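You operate a simulated robot arm through the tools that you are given. There is no shell and no other tool. Be economical: measure what you need, move in short steps, check, and stop when the job is done.

You are at the controls of a simulated robot arm. One attempt, no reset.

## Task
Light the purple-marked dent with the blue lamp and tap it flat.
Fine: use the white peg and the grey mallet, put both back; lamp on before you tap, and left on.

It is judged by the outcome, as a careful person would: the job done as asked, and still so three seconds after it is handed in. It fails if anything else is knocked over, pushed out of place, dropped, spilled or broken.

## Robot
A 6-joint arm with a two-finger parallel gripper, fixed in place. Base frame: the origin is at the foot of the arm, x ahead of it, y to its left, z up; the work surface is at about z = 850. Lengths are in mm, angles in rad, forces in N, time in s.
With the tool pointing down near the work surface it reaches from about 320 to 700 mm from the base axis. Its first joint turns from -2.897 to 2.897 rad. Payload 4.1 kg.
The TCP is the grasp point between the finger pads, 23 mm short of the fingertips. In the tool frame z runs along the fingers and y along their closing line. The gripper opens to 94 mm. The fingers are 38 mm wide and 10 mm thick; the gripper's body (54 by 96 mm) begins 39 mm behind the TCP.
Orientation is told as [roll, pitch, yaw] about the base's x, y, z axes, in that order, counted from this pose: with the fingers straight down and closing along the base's y, the tool's x points along the base's -x, its y along +y and its z along -z.

## Interface
- The arm moves only by the tool nudge_tool. Its argument "rows" is a list of rows, each a list of 3 entries, a list of its own where there are three numbers: the finger opening in mm, from 0 to 94, then the shift along the base's x, y, z in mm, then the turn, a rotation vector about the base's x, y, z in rad. In form: [[gripper, [tx, ty, tz], [wx, wy, wz]], ...]. A call has 1 to 10 rows; each row shifts and turns the commanded pose from where the row before left it. Each row takes 0.2 s and may step no farther than 50 mm and 0.15 rad from the row before; otherwise, or with a gripper value out of range, the whole call is refused. Where a pose cannot be reached the arm comes as near as it can. A force on the tool above 40 N (or 10 N above the force at the start of the call, whichever is more), or a blocked arm, ends the call early, and 0.2 s more pass. Each finger travels about 45 mm/s and halts on what it meets, pressing with about 40 N; the grip force reading is that of the motor and also rises with nothing between the fingers. The clock runs only during rows and for 0.2 s after the last one: add rows that do not move to give the fingers time. It gives the time, the measured TCP pose, the force on the tool (base axes), the opening and the grip force at its end, in the units of the frame above (readings bear some noise), and new pictures: "views" is both (left out), scene, wrist or none.
- Cameras (640 x 400 px; columns grow to the right, rows downward): "scene" is fixed at [49.4, -647.3, 1621.2]; the picture's right is [0.65, -0.76, 0.00], its down [-0.56, -0.48, -0.68] and it looks along [0.52, 0.44, -0.73] (base axes); focal length 359 px, centre (320, 200). "wrist" rides on the gripper at [86, 16, -74] in the tool frame; the picture's right is [-0.18, 0.98, 0.00], its down [-0.58, -0.11, -0.81] and it looks along [-0.79, -0.15, 0.59] (tool axes); focal length 243 px, centre (320, 200). There is no depth. A picture from a camera that has moved, and an enlarged one, comes with that camera's place and axes in the base frame and with its lens.
- lift_body(by): slides the trunk up (or, below 0, down) by that many mm; the arm rides with it, the base frame stays. It gives what a move gives, with no picture.
- enlarge(camera, box): a new picture of the part [left, top, right, bottom] of that camera's present view, enlarged. It takes no simulated time.
- close_job(): hands the job in; it is judged then, once.

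Work in short steps. Places have to be worked out from the pictures, the camera data and where the tool is seen: move nearer, look again, correct. Check each grasp and each placing, and mend what went wrong. You have 120 turns and 170 pictures in all, those below and enlarged ones among them. Open the gripper and draw the arm clear of the work before you hand the job in, unless the task says otherwise; then end with one line.

The tools are called by a JSON object that holds its "op" and its "data". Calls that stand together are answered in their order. nudge_tool: Moves the arm, as the interface text tells. Its arguments: {"type":"object","properties":{"rows":{"type":"array"},"views":{"type":"string","enum":["both","scene","wrist","none"]}},"required":["rows"]} The other tools are called the same way: lift_body (by) slides the trunk up or down; enlarge (camera, box) takes an enlarged picture of a part of a camera's view; close_job () hands the job in.

At the start:

```text
time_s: 0.0
tool_pos: [380.4, -126.0, 1176.4]
orientation: [-0.001, 0.0, 0.001]
ft_force: [-0.5, 0.4, -0.3]
grip_width: 93.8
finger_force: 0.1
trunk travel left (down, up): [-525.0, 65.0]
```

scene: 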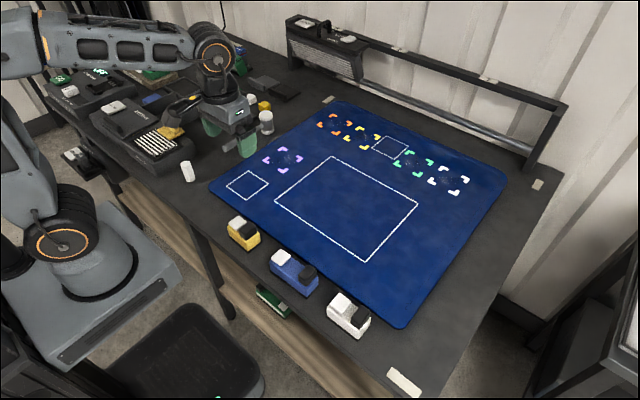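
wrist: 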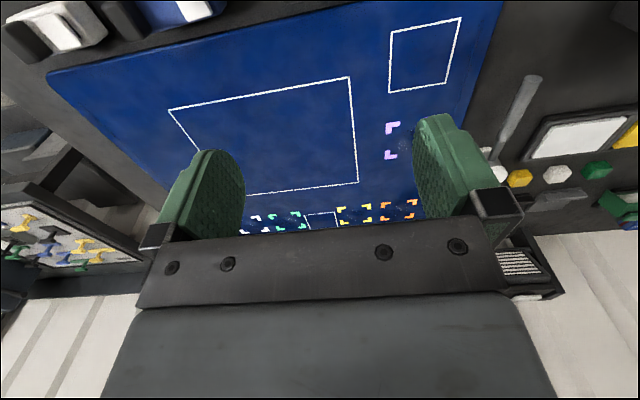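

I'll begin by looking closer at the work surface: the lamps (yellow, blue, white boxes at the near edge), the marked dents, and the pegs/mallet.

{"op": "enlarge", "data": {"camera": "scene", "box": [40, 40, 300, 200]}}

{"op": "enlarge", "data": {"camera": "scene", "box": [200, 190, 400, 340]}}

{"op": "enlarge", "data": {"camera": "wrist", "box": [380, 0, 640, 240]}}

```text
2.46 times, centred on (170, 120) of scene
camera zoom: at [49.4, -647.3, 1621.2], right [0.65, -0.76, 0.0], down [-0.56, -0.48, -0.68], along [0.52, 0.44, -0.73], focal length 883 px, centre (689, 397)
```

zoom: 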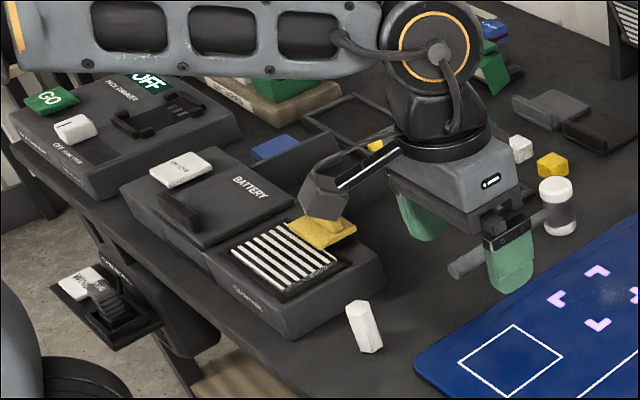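

```text
2.67 times, centred on (300, 265) of scene
camera zoom: at [49.4, -647.3, 1621.2], right [0.65, -0.76, 0.0], down [-0.56, -0.48, -0.68], along [0.52, 0.44, -0.73], focal length 956 px, centre (373, 27)
```

zoom: 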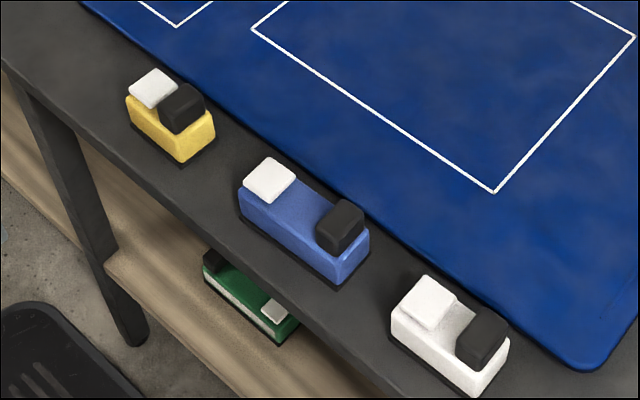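

```text
1.67 times, centred on (510, 120) of wrist
camera zoom: at [295.6, -109.1, 1251.1], right [0.18, 0.98, 0.0], down [0.58, -0.11, 0.81], along [0.79, -0.15, -0.59], focal length 404 px, centre (3, 333)
```

zoom: 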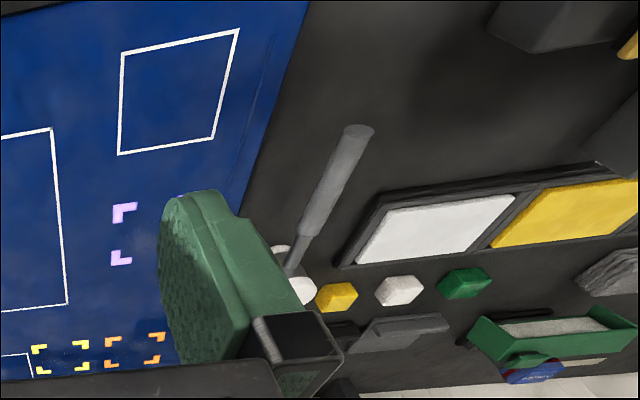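

Next I look at the dents and outlined squares, plus the far mallet area.

{"op": "enlarge", "data": {"camera": "scene", "box": [220, 90, 380, 210]}}

{"op": "enlarge", "data": {"camera": "scene", "box": [370, 120, 490, 210]}}

{"op": "enlarge", "data": {"camera": "scene", "box": [260, 0, 420, 110]}}

```text
3.33 times, centred on (300, 150) of scene
camera zoom: at [49.4, -647.3, 1621.2], right [0.65, -0.76, 0.0], down [-0.56, -0.48, -0.68], along [0.52, 0.44, -0.73], focal length 1196 px, centre (387, 367)
```

zoom: 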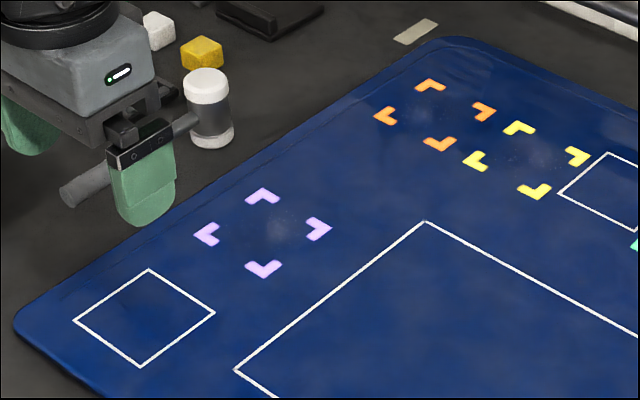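

```text
4.44 times, centred on (430, 165) of scene
camera zoom: at [49.4, -647.3, 1621.2], right [0.65, -0.76, 0.0], down [-0.56, -0.48, -0.68], along [0.52, 0.44, -0.73], focal length 1594 px, centre (-169, 356)
```

zoom: 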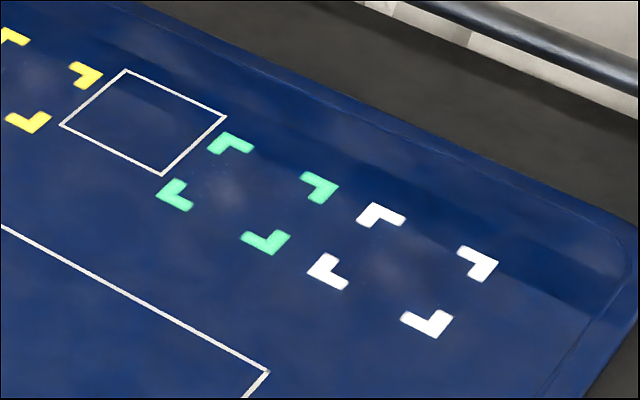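

```text
3.64 times, centred on (340, 55) of scene
camera zoom: at [49.4, -647.3, 1621.2], right [0.65, -0.76, 0.0], down [-0.56, -0.48, -0.68], along [0.52, 0.44, -0.73], focal length 1304 px, centre (247, 727)
```

zoom: 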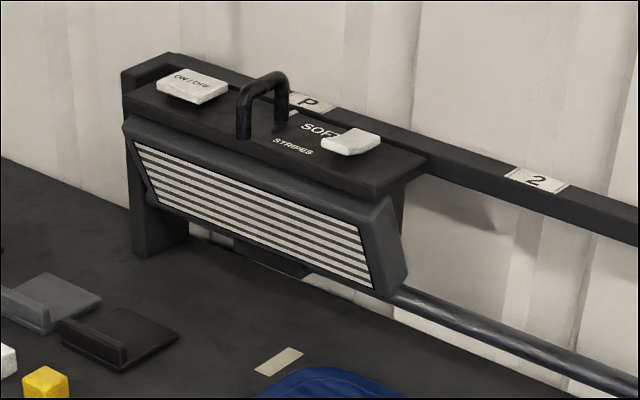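

Zooming hard on the blue lamp, the peg area and the left side apparatus to understand the mechanisms.

{"op": "enlarge", "data": {"camera": "scene", "box": [255, 235, 335, 305]}}

{"op": "enlarge", "data": {"camera": "scene", "box": [85, 80, 215, 190]}}

{"op": "enlarge", "data": {"camera": "scene", "box": [220, 40, 310, 120]}}

```text
5.71 times, centred on (295, 270) of scene
camera zoom: at [49.4, -647.3, 1621.2], right [0.65, -0.76, 0.0], down [-0.56, -0.48, -0.68], along [0.52, 0.44, -0.73], focal length 2050 px, centre (463, -200)
```

zoom: 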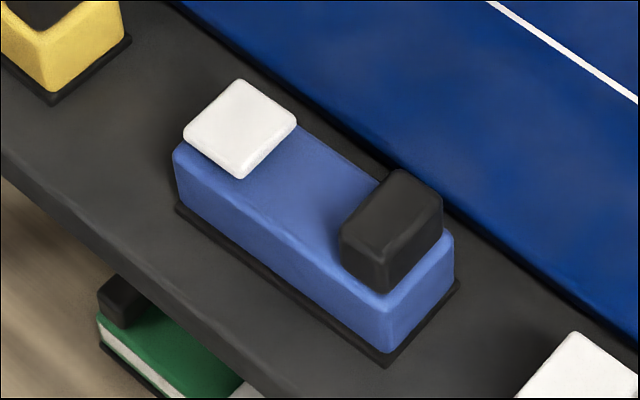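

```text
3.64 times, centred on (150, 135) of scene
camera zoom: at [49.4, -647.3, 1621.2], right [0.65, -0.76, 0.0], down [-0.56, -0.48, -0.68], along [0.52, 0.44, -0.73], focal length 1304 px, centre (938, 436)
```

zoom: 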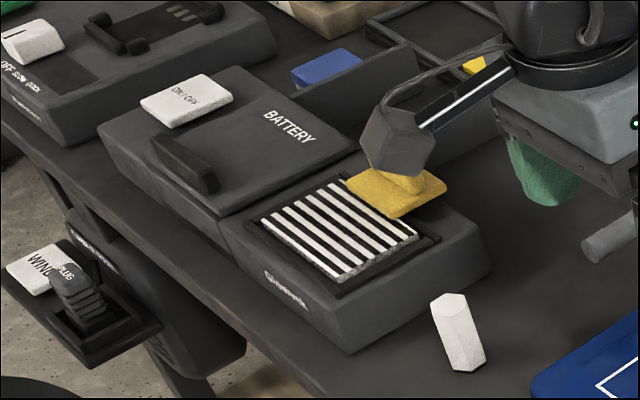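

```text
5.00 times, centred on (265, 80) of scene
camera zoom: at [49.4, -647.3, 1621.2], right [0.65, -0.76, 0.0], down [-0.56, -0.48, -0.68], along [0.52, 0.44, -0.73], focal length 1794 px, centre (595, 800)
```

zoom: 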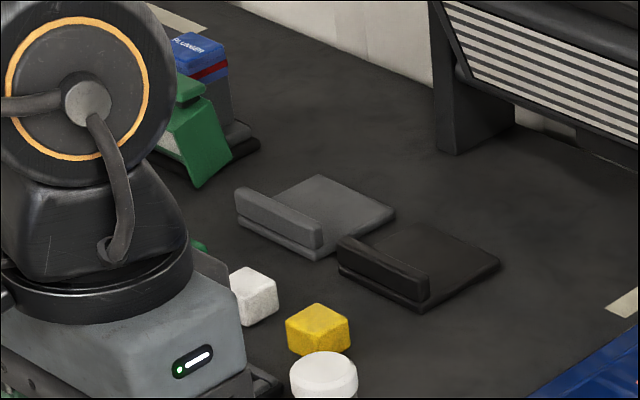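

Moving the arm over toward y+ and raising/pitching so the wrist camera sees the mallet, the pegs and the purple dent.

{"op": "nudge_tool", "data": {"rows": [[94, [-10, 45, 15], [0, 0.1, 0]], [94, [-10, 45, 10], [0, 0.1, 0]], [94, [-10, 45, 0], [0, 0.1, 0]], [94, [0, 45, 0], [0, 0.1, 0]], [94, [0, 45, 0], [0, 0.1, 0]]]}}

```text
time_s: 1.2
tool_pos: [349.9, 99.8, 1201.1]
orientation: [-0.001, 0.5, 0.0]
ft_force: [-0.2, 0.0, 0.2]
grip_width: 94.1
finger_force: 0.0
trunk travel left (down, up): [-525.0, 65.0]
camera wrist: at [312.2, 116.7, 1308.5], right [0.16, 0.98, -0.09], down [0.9, -0.11, 0.43], along [0.41, -0.15, -0.9], focal length 243 px, centre (320, 200)
```

scene: 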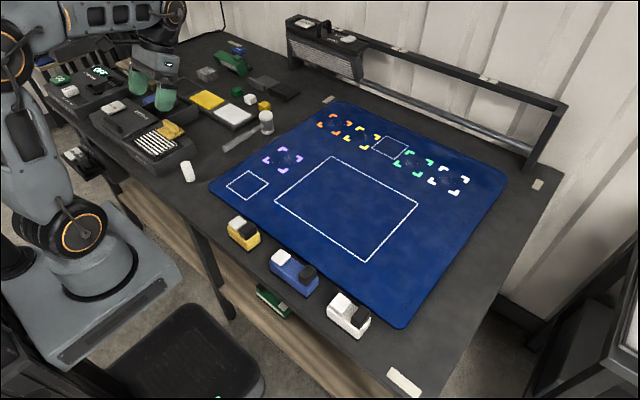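
wrist: 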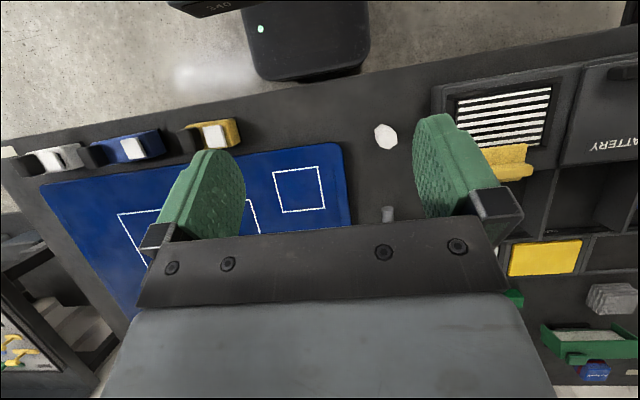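

Clear view now. Zooming the scene on the peg/mallet/dent area.

{"op": "enlarge", "data": {"camera": "scene", "box": [170, 55, 310, 205]}}

{"op": "enlarge", "data": {"camera": "wrist", "box": [60, 100, 260, 200]}}

```text
2.67 times, centred on (240, 130) of scene
camera zoom: at [49.4, -647.3, 1621.2], right [0.65, -0.76, 0.0], down [-0.56, -0.48, -0.68], along [0.52, 0.44, -0.73], focal length 956 px, centre (533, 387)
```

zoom: 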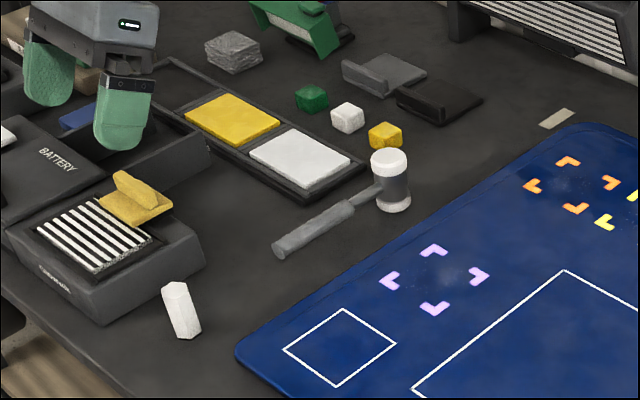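

```text
3.20 times, centred on (160, 150) of wrist
camera zoom: at [312.2, 116.7, 1308.5], right [0.16, 0.98, -0.09], down [0.9, -0.11, 0.43], along [0.41, -0.15, -0.9], focal length 776 px, centre (832, 360)
```

zoom: 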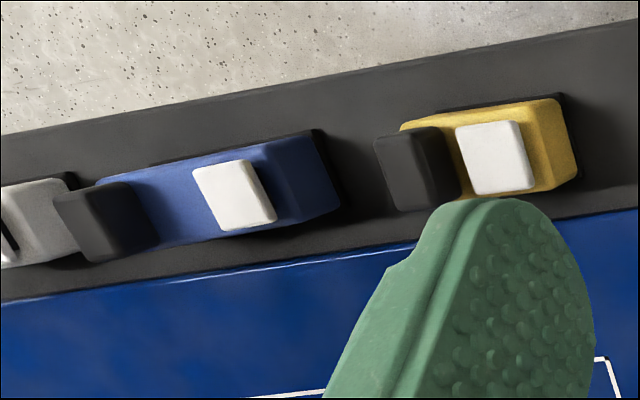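

The blue lamp sits at about (358,-306), aligned with the base axes, its button at about (355,-267, top z≈906). I'll go above it with closed fingers, to switch it on in place and see where its light goes.

{"op": "nudge_tool", "data": {"rows": [[94, [0, -46, -10], [0, -0.1, 0]], [40, [0, -46, -10], [0, -0.1, 0]], [0, [0, -46, -20], [0, -0.1, 0]], [0, [0, -46, -30], [0, -0.1, 0]], [0, [0, -46, -30], [0, -0.1, 0]], [0, [0, -46, -30], [0, 0, 0]], [0, [0, -46, -35], [0, 0, 0]], [0, [5, -45, -36], [0, 0, 0]], [0, [0, 0, 0], [0, 0, 0]]]}}

```text
refused: row 3 steps farther than a row can; nothing moved
```

A step was slightly too long; I'm splitting descent and travel.

{"op": "nudge_tool", "data": {"rows": [[94, [0, -46, -10], [0, -0.1, 0]], [40, [0, -46, -10], [0, -0.1, 0]], [0, [0, -46, -10], [0, -0.1, 0]], [0, [0, -46, -10], [0, -0.1, 0]], [0, [0, -46, -10], [0, -0.1, 0]], [0, [0, -46, -10], [0, 0, 0]], [0, [0, -46, -10], [0, 0, 0]], [0, [5, -45, -10], [0, 0, 0]], [0, [0, 0, -45], [0, 0, 0]], [0, [0, 0, -45], [0, 0, 0]]]}}

{"op": "nudge_tool", "data": {"rows": [[0, [0, 0, -45], [0, 0, 0]], [0, [0, 0, 0], [0, 0, 0]]]}}

```text
time_s: 3.4
tool_pos: [356.5, -268.7, 1029.8]
orientation: [0.0, 0.0, 0.002]
ft_force: [-0.2, -1.0, -1.1]
grip_width: 0.0
finger_force: 39.8
trunk travel left (down, up): [-525.0, 65.0]
camera wrist: at [270.5, -250.4, 1105.3], right [0.18, 0.98, 0.0], down [0.58, -0.11, 0.81], along [0.79, -0.15, -0.59], focal length 243 px, centre (320, 200)
```

scene: 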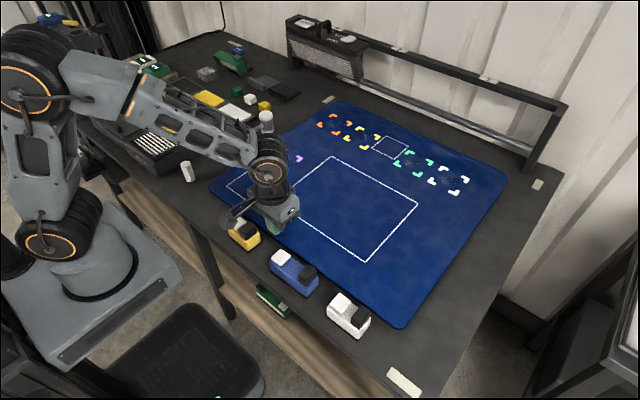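
wrist: 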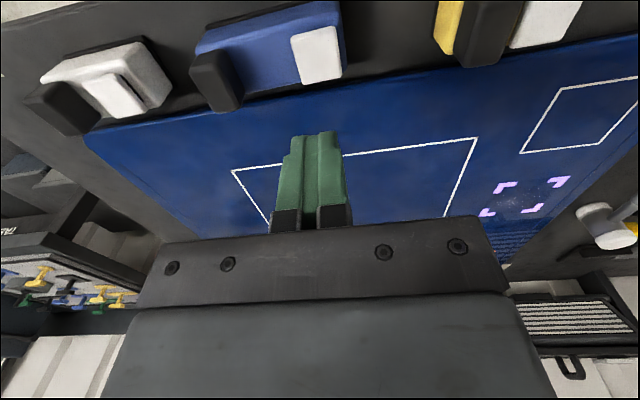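

```text
time_s: 4.0
tool_pos: [356.6, -268.2, 984.3]
orientation: [0.0, 0.0, 0.003]
ft_force: [-0.8, -0.9, -0.9]
grip_width: 0.1
finger_force: 39.5
trunk travel left (down, up): [-525.0, 65.0]
camera wrist: at [270.9, -250.8, 1059.9], right [0.18, 0.98, 0.0], down [0.58, -0.11, 0.81], along [0.79, -0.15, -0.59], focal length 243 px, centre (320, 200)
```

scene: 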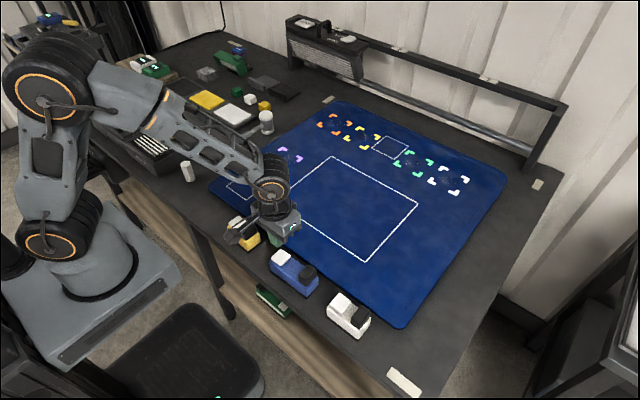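
wrist: 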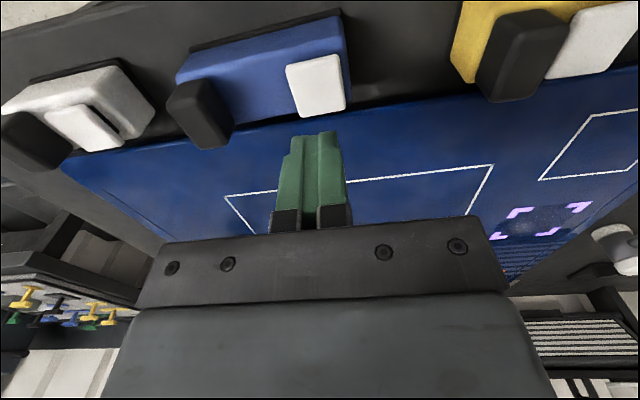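

The button is right under the fingers (est. (351,-269)). Shifting 4 mm back and descending carefully.

{"op": "nudge_tool", "data": {"rows": [[0, [-4, 0, -40], [0, 0, 0]], [0, [0, 0, 0], [0, 0, 0]]], "views": "wrist"}}

{"op": "nudge_tool", "data": {"rows": [[0, [0, 0, -4], [0, 0, 0]], [0, [0, 0, -4], [0, 0, 0]], [0, [0, 0, -3], [0, 0, 0]]], "views": "both"}}

```text
time_s: 4.6
tool_pos: [353.5, -267.3, 945.6]
orientation: [-0.001, 0.001, 0.002]
ft_force: [-0.8, -0.2, 0.3]
grip_width: 0.2
finger_force: 40.4
trunk travel left (down, up): [-525.0, 65.0]
camera wrist: at [267.3, -250.9, 1020.9], right [0.18, 0.98, 0.0], down [0.58, -0.11, 0.81], along [0.79, -0.15, -0.59], focal length 243 px, centre (320, 200)
```

wrist: 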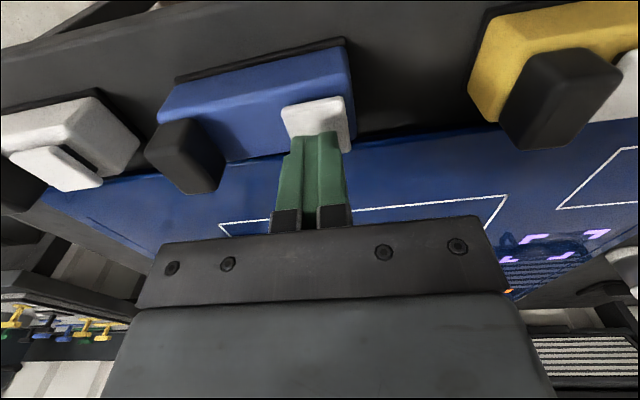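

```text
time_s: 5.4
tool_pos: [352.7, -267.8, 935.4]
orientation: [0.0, 0.002, 0.0]
ft_force: [-0.1, -0.1, 0.1]
grip_width: 0.0
finger_force: 39.5
trunk travel left (down, up): [-525.0, 65.0]
camera wrist: at [266.9, -250.8, 1009.9], right [0.18, 0.98, 0.0], down [0.58, -0.11, 0.81], along [0.79, -0.15, -0.59], focal length 243 px, centre (320, 200)
```

scene: 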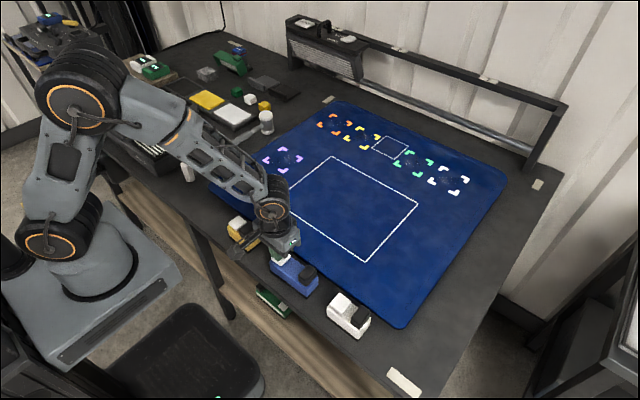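
wrist: 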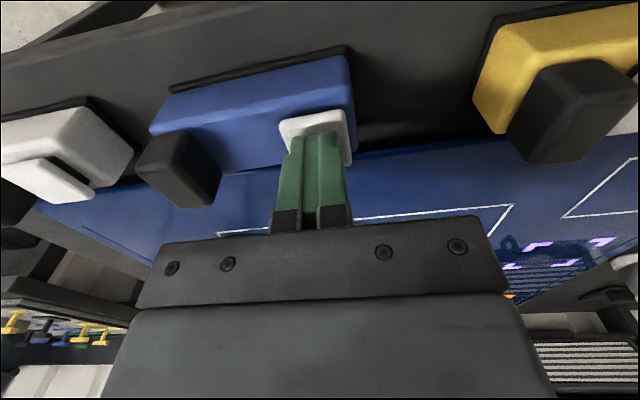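

No contact yet at tip z≈912; continuing down in small steps.

{"op": "nudge_tool", "data": {"rows": [[0, [0, 0, -2], [0, 0, 0]], [0, [0, 0, -2], [0, 0, 0]], [0, [0, 0, -2], [0, 0, 0]]], "views": "none"}}

{"op": "nudge_tool", "data": {"rows": [[0, [0, 0, -1.5], [0, 0, 0]], [0, [0, 0, -1.5], [0, 0, 0]]], "views": "wrist"}}

```text
time_s: 6.2
tool_pos: [351.4, -267.7, 929.6]
orientation: [0.001, 0.001, 0.001]
ft_force: [0.8, 0.3, 1.8]
grip_width: 0.0
finger_force: 40.1
trunk travel left (down, up): [-525.0, 65.0]
```

```text
time_s: 6.8
tool_pos: [352.4, -268.2, 927.1]
orientation: [-0.001, -0.001, -0.001]
ft_force: [0.6, -0.1, 6.9]
grip_width: 0.0
finger_force: 40.1
trunk travel left (down, up): [-525.0, 65.0]
camera wrist: at [266.7, -251.1, 1001.5], right [0.18, 0.98, 0.0], down [0.58, -0.11, 0.81], along [0.79, -0.15, -0.59], focal length 243 px, centre (320, 200)
```

wrist: 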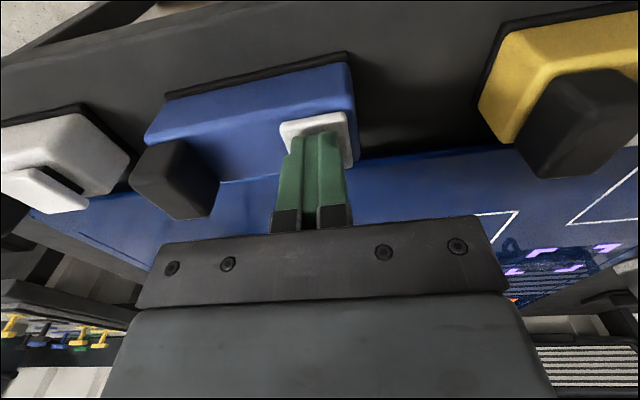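

Contact (about 7 N); the button is springy. I press a bit further, until the force rises or it clicks.

{"op": "nudge_tool", "data": {"rows": [[0, [0, 0, -1.5], [0, 0, 0]], [0, [0, 0, -1], [0, 0, 0]]], "views": "scene"}}

```text
time_s: 7.4
tool_pos: [352.8, -269.4, 925.5]
orientation: [-0.002, -0.005, 0.001]
ft_force: [1.8, -0.1, 20.7]
grip_width: 0.0
finger_force: 39.6
trunk travel left (down, up): [-525.0, 65.0]
```

scene: 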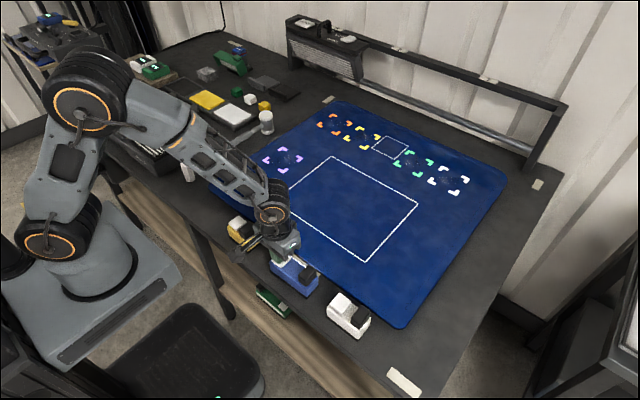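

Force rose to 20 N, so it's bottomed. I release it and look for a light.

{"op": "nudge_tool", "data": {"rows": [[0, [0, 0, 5], [0, 0, 0]], [0, [0, 0, 30], [0, 0, 0]], [0, [-20, 20, 45], [0, 0, 0]], [0, [-20, 40, 20], [0, 0, 0]], [0, [0, 45, 20], [0, 0, 0]], [0, [0, 45, 20], [0, 0, 0]]]}}

{"op": "enlarge", "data": {"camera": "scene", "box": [255, 235, 335, 305]}}

```text
refused: row 3 steps farther than a row can; nothing moved
```

```text
5.71 times, centred on (295, 270) of scene
camera zoom: at [49.4, -647.3, 1621.2], right [0.65, -0.76, 0.0], down [-0.56, -0.48, -0.68], along [0.52, 0.44, -0.73], focal length 2050 px, centre (463, -200)
```

zoom: 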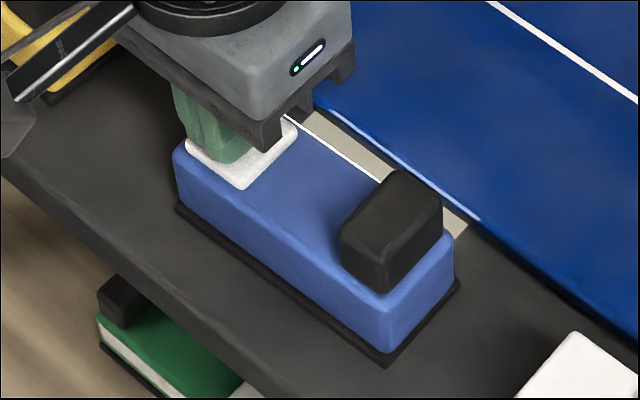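

The lamp is on: a bright strip falls on the table at its +x side. Raising the arm clear to see the reach of the beam.

{"op": "nudge_tool", "data": {"rows": [[0, [0, 0, 5], [0, 0, 0]], [0, [0, 0, 30], [0, 0, 0]], [0, [-10, 10, 45], [0, 0, 0]], [0, [-10, 40, 20], [0, 0, 0]], [0, [0, 45, 20], [0, 0, 0]], [0, [0, 45, 20], [0, 0, 0]], [0, [0, 45, 20], [0, 0, 0]]]}}

{"op": "enlarge", "data": {"camera": "scene", "box": [235, 200, 395, 320]}}

```text
time_s: 9.0
tool_pos: [332.4, -82.8, 1085.4]
orientation: [0.001, -0.001, -0.001]
ft_force: [0.4, 0.5, -0.2]
grip_width: 0.1
finger_force: 40.5
trunk travel left (down, up): [-525.0, 65.0]
camera wrist: at [245.8, -65.2, 1159.6], right [0.18, 0.98, 0.0], down [0.58, -0.11, 0.81], along [0.79, -0.15, -0.59], focal length 243 px, centre (320, 200)
```

scene: 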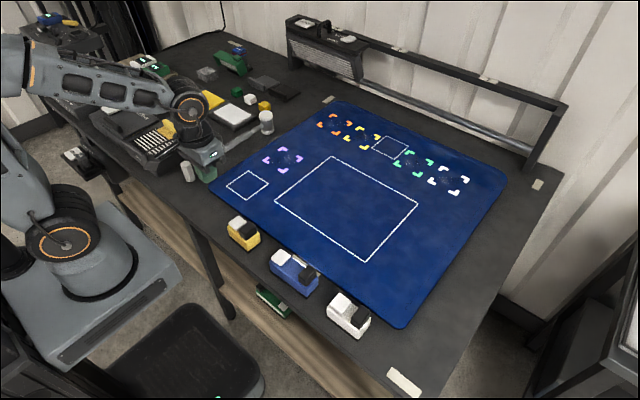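
wrist: 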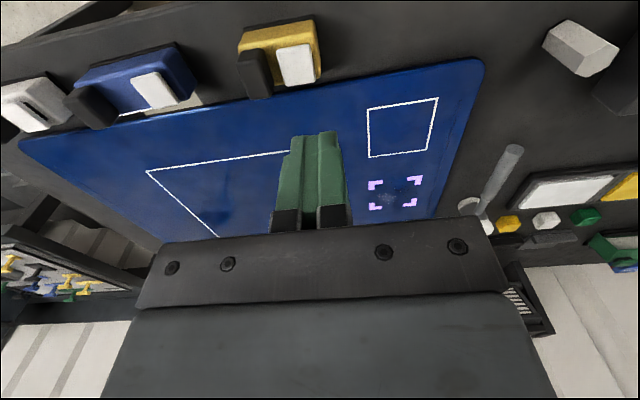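

```text
3.33 times, centred on (315, 260) of scene
camera zoom: at [49.4, -647.3, 1621.2], right [0.65, -0.76, 0.0], down [-0.56, -0.48, -0.68], along [0.52, 0.44, -0.73], focal length 1196 px, centre (337, 0)
```

zoom: 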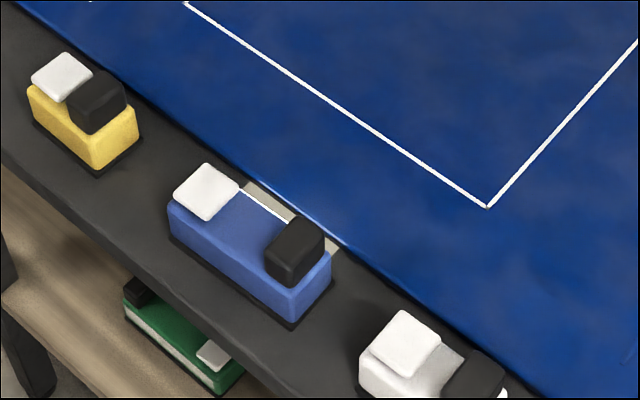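

The patch seems confined near the lamp. Zooming in to judge its extent on the panel.

{"op": "enlarge", "data": {"camera": "wrist", "box": [60, 30, 260, 160]}}

{"op": "enlarge", "data": {"camera": "wrist", "box": [340, 80, 540, 240]}}

```text
3.08 times, centred on (160, 95) of wrist
camera zoom: at [245.8, -65.2, 1159.6], right [0.18, 0.98, 0.0], down [0.58, -0.11, 0.81], along [0.79, -0.15, -0.59], focal length 746 px, centre (812, 523)
```

zoom: 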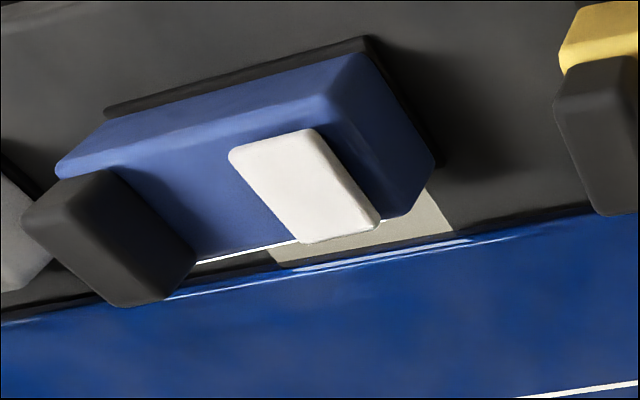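

```text
2.50 times, centred on (440, 160) of wrist
camera zoom: at [245.8, -65.2, 1159.6], right [0.18, 0.98, 0.0], down [0.58, -0.11, 0.81], along [0.79, -0.15, -0.59], focal length 606 px, centre (20, 300)
```

zoom: 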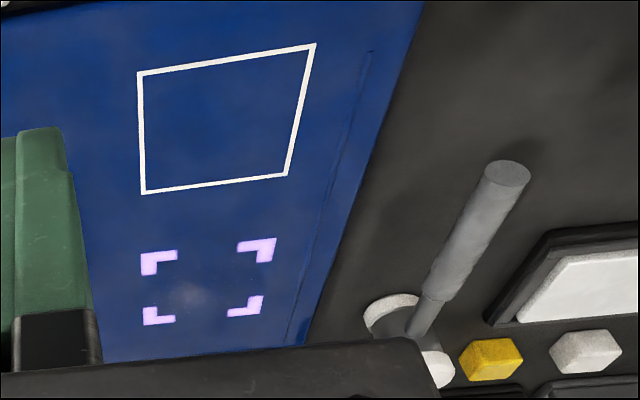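

The lamp is on, with its emitter strip along the top of its +x face. Plan: lift it, turn it +90° and set it on the −y side of the purple dent, facing +y. First I turn the gripper to yaw −90° above the lamp to grip across its width.

{"op": "nudge_tool", "data": {"rows": [[20, [3, -25, 0], [0, 0, -0.15]], [40, [3, -25, 0], [0, 0, -0.15]], [60, [3, -25, 0], [0, 0, -0.15]], [80, [3, -25, 0], [0, 0, -0.15]], [94, [3, -25, 0], [0, 0, -0.15]], [94, [3, -25, 0], [0, 0, -0.15]], [94, [3, -25, 0], [0, 0, -0.15]], [94, [3, -25, 0], [0, 0, -0.15]], [94, [2, -21, -20], [0, 0, -0.15]], [94, [0, 0, -30], [0, 0, -0.15]]], "views": "none"}}

{"op": "nudge_tool", "data": {"rows": [[94, [0, 0, -35], [0, 0, -0.07]], [94, [0, 0, 0], [0, 0, 0]]]}}

```text
time_s: 11.2
tool_pos: [358.3, -305.5, 1034.5]
orientation: [0.0, -0.001, -1.5]
ft_force: [-0.4, 0.7, -0.5]
grip_width: 94.1
finger_force: 0.0
trunk travel left (down, up): [-525.0, 65.0]
```

```text
time_s: 11.8
tool_pos: [358.4, -304.3, 998.6]
orientation: [0.0, 0.0, -1.568]
ft_force: [1.2, 0.0, -0.3]
grip_width: 94.0
finger_force: 0.0
trunk travel left (down, up): [-525.0, 65.0]
camera wrist: at [374.9, -217.1, 1073.7], right [0.98, -0.18, 0.0], down [-0.11, -0.58, 0.81], along [-0.15, -0.79, -0.59], focal length 243 px, centre (320, 200)
```

scene: 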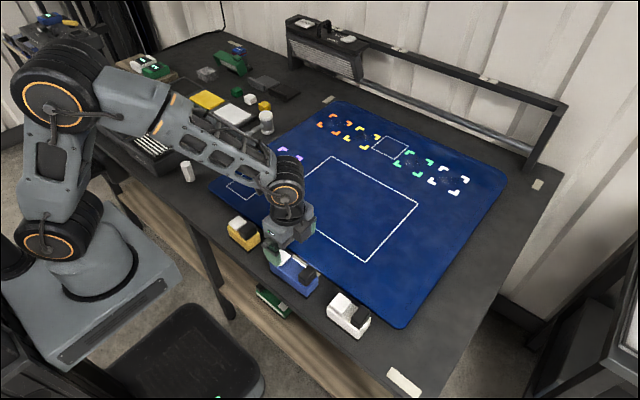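
wrist: 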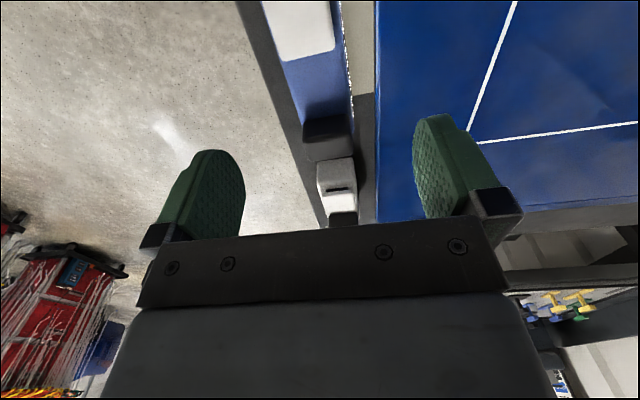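

The lamp body spans x≈337–378, centred between the fingers. Descending to TCP z≈888, in steps.

{"op": "nudge_tool", "data": {"rows": [[94, [0, 0, -40], [0, 0, 0]], [94, [0, 0, -30], [0, 0, 0]], [94, [0, 0, -20], [0, 0, 0]], [94, [0, 0, -10], [0, 0, 0]], [94, [0, 0, 0], [0, 0, 0]]]}}

{"op": "enlarge", "data": {"camera": "scene", "box": [235, 205, 355, 315]}}

```text
time_s: 13.0
tool_pos: [357.3, -304.2, 899.5]
orientation: [0.001, -0.003, -1.568]
ft_force: [0.8, -0.6, 1.5]
grip_width: 94.3
finger_force: 0.1
trunk travel left (down, up): [-525.0, 65.0]
camera wrist: at [375.3, -216.8, 973.8], right [0.98, -0.18, 0.0], down [-0.11, -0.58, 0.81], along [-0.15, -0.79, -0.59], focal length 243 px, centre (320, 200)
```

scene: 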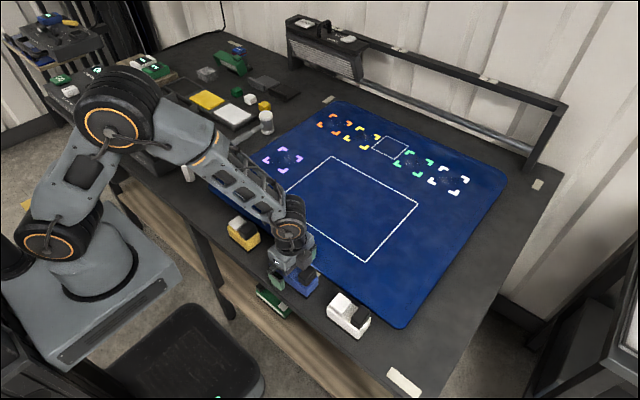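
wrist: 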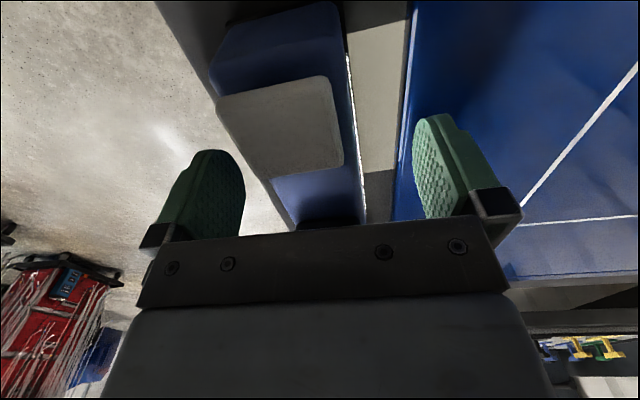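

```text
3.64 times, centred on (295, 260) of scene
camera zoom: at [49.4, -647.3, 1621.2], right [0.65, -0.76, 0.0], down [-0.56, -0.48, -0.68], along [0.52, 0.44, -0.73], focal length 1304 px, centre (411, -18)
```

zoom: 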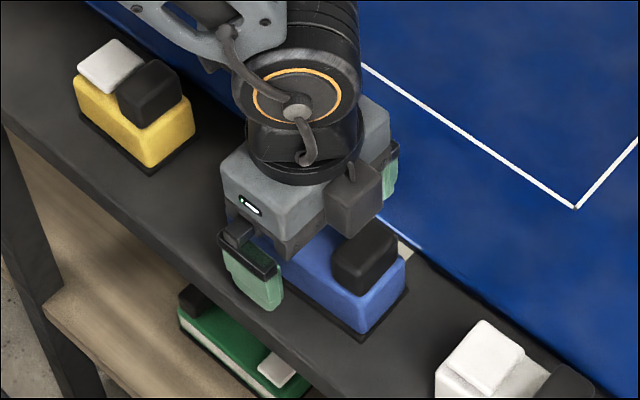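

Clear so far. Narrowing to 62 mm so the +x finger avoids the panel edge, then dropping 10 mm and closing.

{"op": "nudge_tool", "data": {"rows": [[62, [0, 0, 0], [0, 0, 0]], [62, [0, 0, 0], [0, 0, 0]], [62, [0, 0, -5], [0, 0, 0]], [62, [0, 0, -5], [0, 0, 0]], [30, [0, 0, 0], [0, 0, 0]], [30, [0, 0, 0], [0, 0, 0]], [30, [0, 0, 0], [0, 0, 0]]]}}

```text
time_s: 14.6
tool_pos: [358.0, -304.4, 890.4]
orientation: [-0.001, -0.001, -1.57]
ft_force: [-0.5, 0.3, 0.2]
grip_width: 45.7
finger_force: 40.2
trunk travel left (down, up): [-525.0, 65.0]
camera wrist: at [375.3, -216.9, 963.7], right [0.98, -0.18, 0.0], down [-0.11, -0.58, 0.81], along [-0.15, -0.79, -0.59], focal length 243 px, centre (320, 200)
```

scene: 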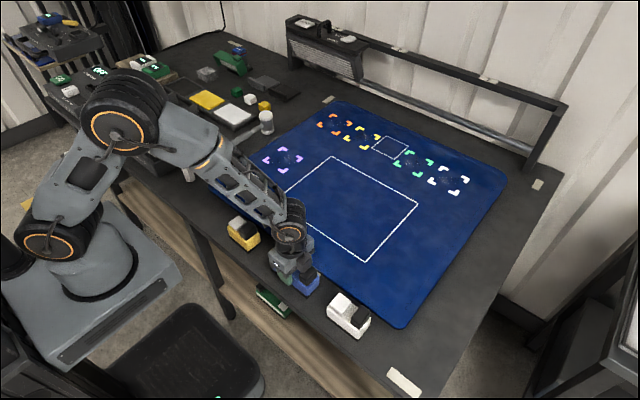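
wrist: 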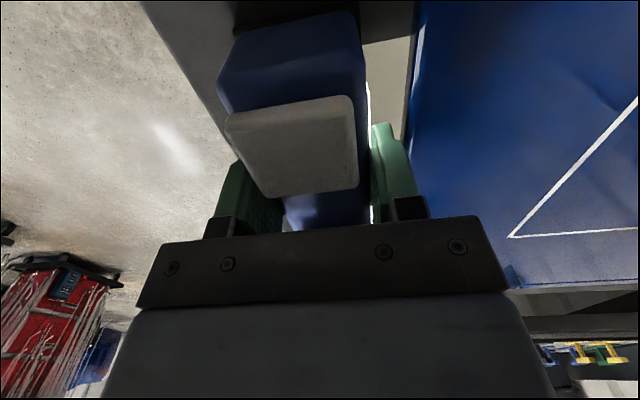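

Gripped at 45.7 mm. Lifting gently and checking.

{"op": "nudge_tool", "data": {"rows": [[30, [0, 0, 10], [0, 0, 0]], [30, [0, 0, 30], [0, 0, 0]], [30, [0, 0, 30], [0, 0, 0]], [30, [0, 0, 30], [0, 0, 0]]]}}

```text
time_s: 15.6
tool_pos: [358.4, -303.8, 988.0]
orientation: [-0.001, 0.0, -1.568]
ft_force: [0.1, 0.9, -3.5]
grip_width: 45.9
finger_force: 39.5
trunk travel left (down, up): [-525.0, 65.0]
camera wrist: at [375.4, -216.7, 1063.8], right [0.98, -0.18, 0.0], down [-0.11, -0.58, 0.81], along [-0.15, -0.79, -0.59], focal length 243 px, centre (320, 200)
```

scene: 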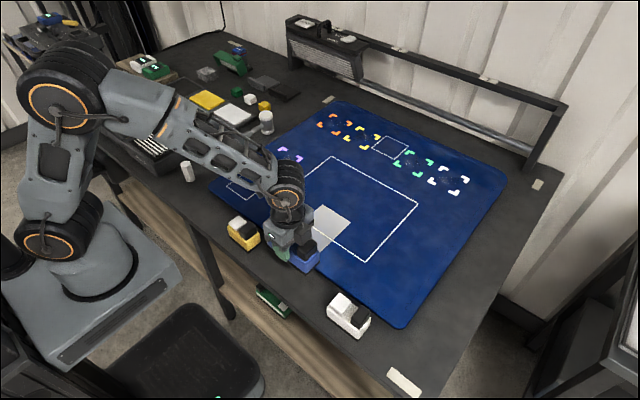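
wrist: 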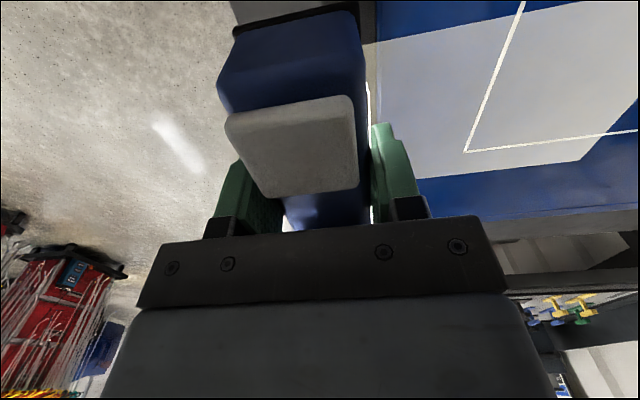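

The lamp is held, still lit, and its light pool is a large patch reaching about 200 mm ahead of its face. Carrying it to about (650,−65), turning +90° so that it faces the purple dent.

{"op": "nudge_tool", "data": {"rows": [[30, [29, 24, 0], [0, 0, 0.15]], [30, [29, 24, 0], [0, 0, 0.15]], [30, [29, 24, 0], [0, 0, 0.15]], [30, [29, 24, 0], [0, 0, 0.15]], [30, [29, 24, 0], [0, 0, 0.15]], [30, [29, 24, 0], [0, 0, 0.15]], [30, [29, 24, 0], [0, 0, 0.15]], [30, [29, 24, 0], [0, 0, 0.15]], [30, [29, 24, 0], [0, 0, 0.15]], [30, [29, 23, 0], [0, 0, 0.15]]], "views": "none"}}

{"op": "nudge_tool", "data": {"rows": [[30, [2, 0, -20], [0, 0, 0.07]], [30, [0, 0, -25], [0, 0, 0]], [30, [0, 0, 0], [0, 0, 0]]]}}

{"op": "enlarge", "data": {"camera": "scene", "box": [210, 90, 370, 220]}}

```text
time_s: 17.8
tool_pos: [648.4, -65.6, 989.1]
orientation: [0.001, 0.0, -0.067]
ft_force: [1.3, -0.6, -2.1]
grip_width: 45.6
finger_force: 40.3
trunk travel left (down, up): [-525.0, 65.0]
```

```text
time_s: 18.6
tool_pos: [650.4, -63.8, 943.4]
orientation: [0.0, 0.0, 0.002]
ft_force: [0.9, -0.7, -3.5]
grip_width: 45.8
finger_force: 40.0
trunk travel left (down, up): [-525.0, 65.0]
camera wrist: at [564.4, -47.6, 1018.3], right [0.18, 0.98, 0.0], down [0.58, -0.11, 0.81], along [0.79, -0.15, -0.59], focal length 243 px, centre (320, 200)
```

scene: 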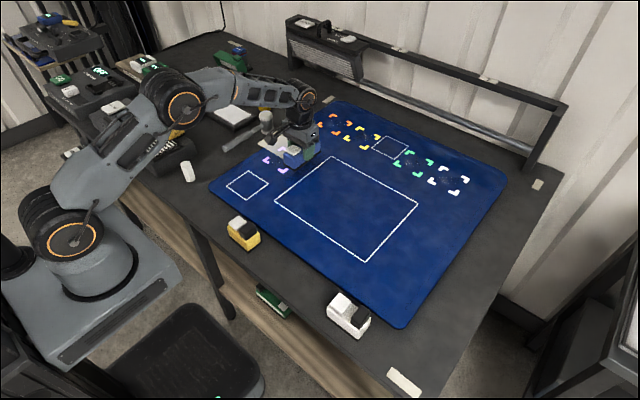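
wrist: 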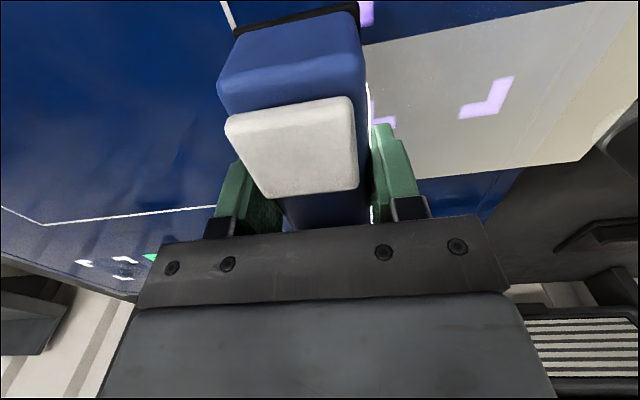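

```text
3.08 times, centred on (290, 155) of scene
camera zoom: at [49.4, -647.3, 1621.2], right [0.65, -0.76, 0.0], down [-0.56, -0.48, -0.68], along [0.52, 0.44, -0.73], focal length 1104 px, centre (412, 338)
```

zoom: 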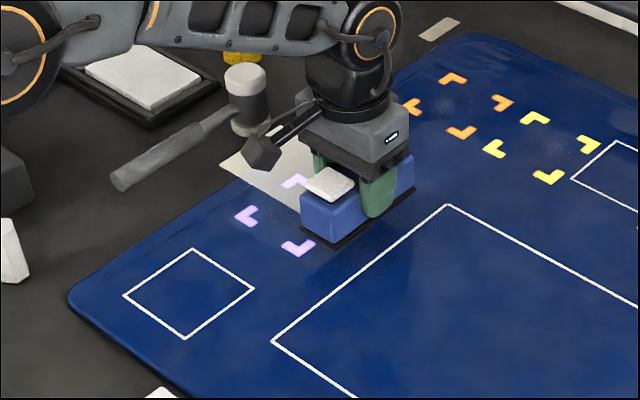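

Accounting for parallax, the pool lies at lamp-base level, about 94 wide and 140 deep, centred on the lamp. So the dent, at about (650,12), will be well inside it. I move 5 mm to −y to clear the markings and lower slowly.

{"op": "nudge_tool", "data": {"rows": [[30, [0, -5, -20], [0, 0, 0]], [30, [0, 0, -15], [0, 0, 0]], [30, [0, 0, -4], [0, 0, 0]], [30, [0, 0, 0], [0, 0, 0]]], "views": "wrist"}}

{"op": "nudge_tool", "data": {"rows": [[30, [0, 0, -2], [0, 0, 0]], [30, [0, 0, -2], [0, 0, 0]]], "views": "none"}}

```text
time_s: 19.6
tool_pos: [649.8, -70.4, 911.2]
orientation: [-0.002, -0.009, 0.0]
ft_force: [0.1, 0.7, 32.3]
grip_width: 45.7
finger_force: 39.8
trunk travel left (down, up): [-525.0, 65.0]
camera wrist: at [564.1, -52.7, 984.2], right [0.18, 0.98, 0.0], down [0.57, -0.11, 0.81], along [0.8, -0.15, -0.58], focal length 243 px, centre (320, 200)
```

wrist: 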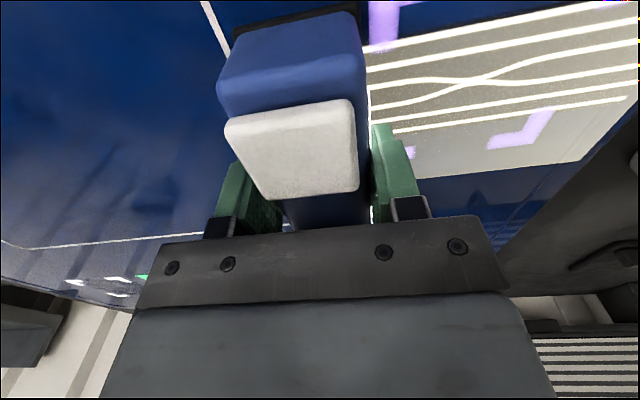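

```text
time_s: 20.2
tool_pos: [648.9, -70.1, 906.5]
orientation: [-0.001, -0.008, 0.002]
ft_force: [2.9, -0.7, 39.2]
grip_width: 45.6
finger_force: 40.2
trunk travel left (down, up): [-525.0, 65.0]
```

The lamp touched down at TCP z≈911 (panel top ≈ 870), and the lit stripes now appear with a kink at the dent. That is what lighting it should show. Relieving the press force by backing up a bit.

{"op": "nudge_tool", "data": {"rows": [[30, [0, 0, 3], [0, 0, 0]], [30, [0, 0, 0], [0, 0, 0]]], "views": "wrist"}}

```text
time_s: 20.8
tool_pos: [649.6, -69.8, 906.0]
orientation: [0.0, -0.005, -0.001]
ft_force: [4.1, -0.4, 24.8]
grip_width: 45.9
finger_force: 40.0
trunk travel left (down, up): [-525.0, 65.0]
camera wrist: at [563.8, -52.8, 980.4], right [0.18, 0.98, 0.0], down [0.58, -0.11, 0.81], along [0.8, -0.15, -0.59], focal length 243 px, centre (320, 200)
```

wrist: 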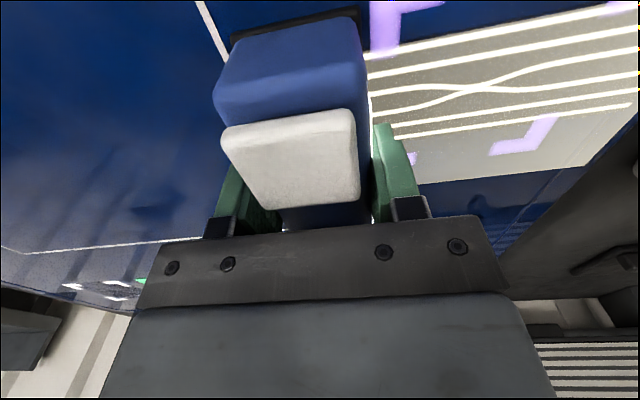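

Still 25 N pressing; raising slightly more, then opening gently.

{"op": "nudge_tool", "data": {"rows": [[30, [0, 0, 2], [0, 0, 0]], [30, [0, 0, 1], [0, 0, 0]], [30, [0, 0, 0], [0, 0, 0]]], "views": "wrist"}}

```text
time_s: 21.6
tool_pos: [649.4, -70.0, 906.0]
orientation: [0.0, 0.002, 0.001]
ft_force: [4.4, 0.3, 8.8]
grip_width: 45.8
finger_force: 40.0
trunk travel left (down, up): [-525.0, 65.0]
camera wrist: at [563.8, -52.8, 981.1], right [0.18, 0.98, 0.0], down [0.58, -0.11, 0.81], along [0.79, -0.15, -0.59], focal length 243 px, centre (320, 200)
```

wrist: 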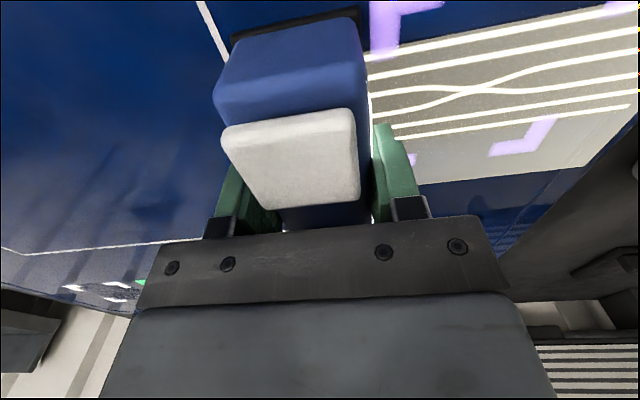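

Force is down to 9 N and the lamp sits level. Releasing and lifting straight up.

{"op": "nudge_tool", "data": {"rows": [[64, [0, 0, 0.5], [0, 0, 0]], [64, [0, 0, 0], [0, 0, 0]], [64, [0, 0, 0], [0, 0, 0]], [64, [0, 0, 10], [0, 0, 0]], [64, [0, 0, 40], [0, 0, 0]], [64, [0, 0, 45], [0, 0, 0]]]}}

{"op": "enlarge", "data": {"camera": "wrist", "box": [160, 0, 640, 240]}}

```text
time_s: 23.0
tool_pos: [649.4, -70.3, 1002.0]
orientation: [-0.001, 0.0, -0.001]
ft_force: [-0.4, -0.1, -0.6]
grip_width: 64.3
finger_force: 0.1
trunk travel left (down, up): [-525.0, 65.0]
camera wrist: at [563.9, -52.8, 1077.1], right [0.18, 0.98, 0.0], down [0.58, -0.11, 0.81], along [0.79, -0.15, -0.59], focal length 243 px, centre (320, 200)
```

scene: 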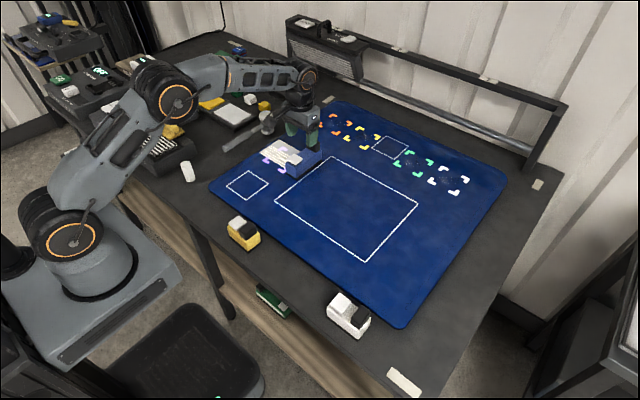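
wrist: 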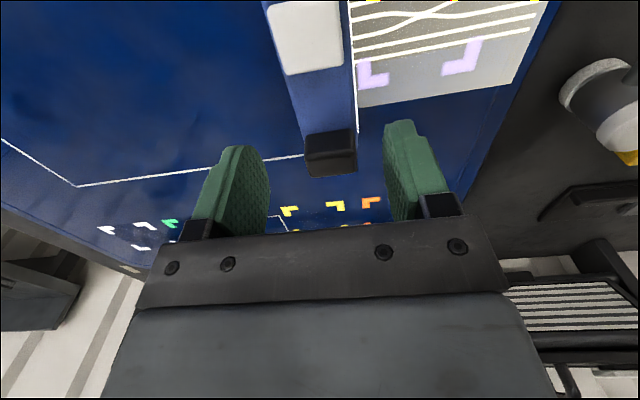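

```text
1.33 times, centred on (400, 120) of wrist
camera zoom: at [563.9, -52.8, 1077.1], right [0.18, 0.98, 0.0], down [0.58, -0.11, 0.81], along [0.79, -0.15, -0.59], focal length 324 px, centre (213, 307)
```

zoom: 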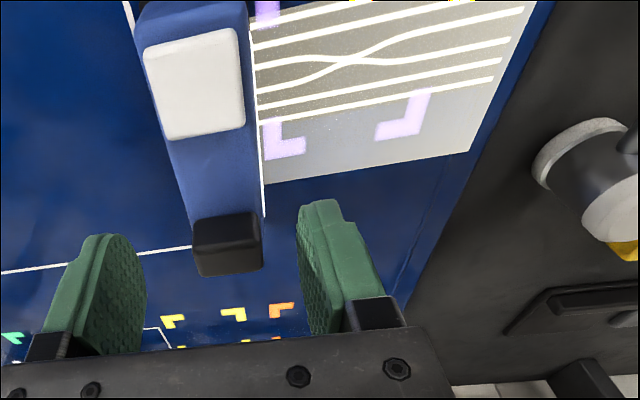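

The stripes run through the dent, whose centre I put at ≈(641,11,868). Now to the white peg, est. (395,173), top z≈920: moving above it.

{"op": "nudge_tool", "data": {"rows": [[64, [-20, 10, 35], [0, 0, 0]], [64, [-35, 30, 10], [0, 0, 0]], [64, [-35, 32, 0], [0, 0, 0]], [64, [-35, 32, 0], [0, 0, 0]], [64, [-35, 32, 0], [0, 0, 0]], [64, [-35, 32, 0], [0, 0, 0]], [64, [-35, 32, 0], [0, 0, 0]], [64, [-25, 32, -20], [0, 0, 0]], [64, [0, 12, -27], [0, 0, 0]], [64, [0, 0, 0], [0, 0, 0]]]}}

{"op": "enlarge", "data": {"camera": "scene", "box": [230, 110, 340, 200]}}

```text
time_s: 25.2
tool_pos: [395.5, 173.3, 1000.9]
orientation: [-0.001, 0.0, 0.0]
ft_force: [0.3, -0.7, 0.4]
grip_width: 64.1
finger_force: 0.0
trunk travel left (down, up): [-525.0, 65.0]
camera wrist: at [309.7, 190.7, 1075.5], right [0.18, 0.98, 0.0], down [0.58, -0.11, 0.81], along [0.79, -0.15, -0.59], focal length 243 px, centre (320, 200)
```

scene: 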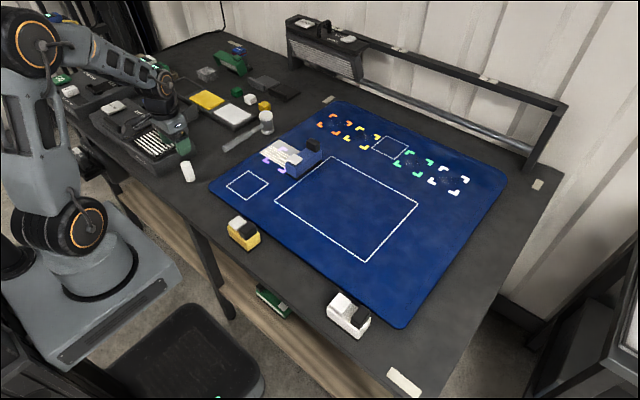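
wrist: 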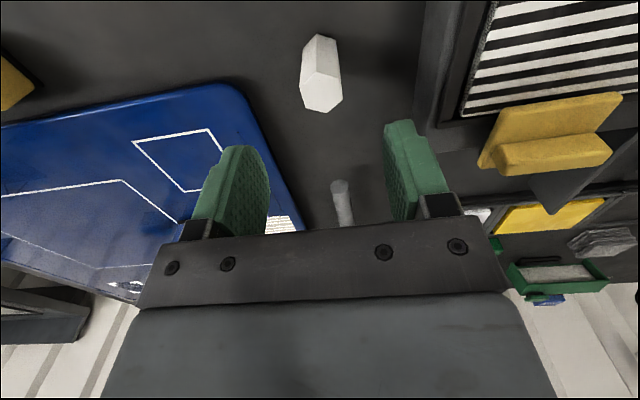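

```text
4.44 times, centred on (285, 155) of scene
camera zoom: at [49.4, -647.3, 1621.2], right [0.65, -0.76, 0.0], down [-0.56, -0.48, -0.68], along [0.52, 0.44, -0.73], focal length 1594 px, centre (476, 400)
```

zoom: 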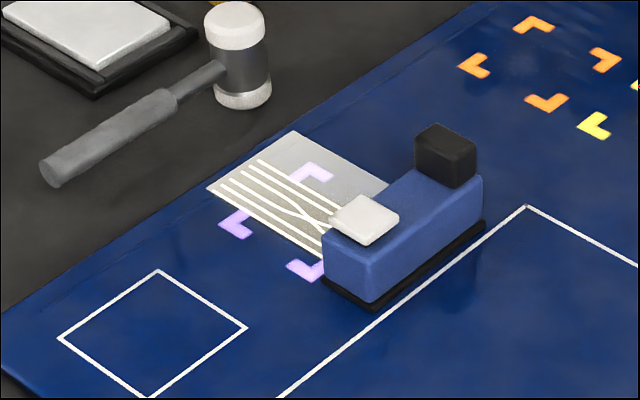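

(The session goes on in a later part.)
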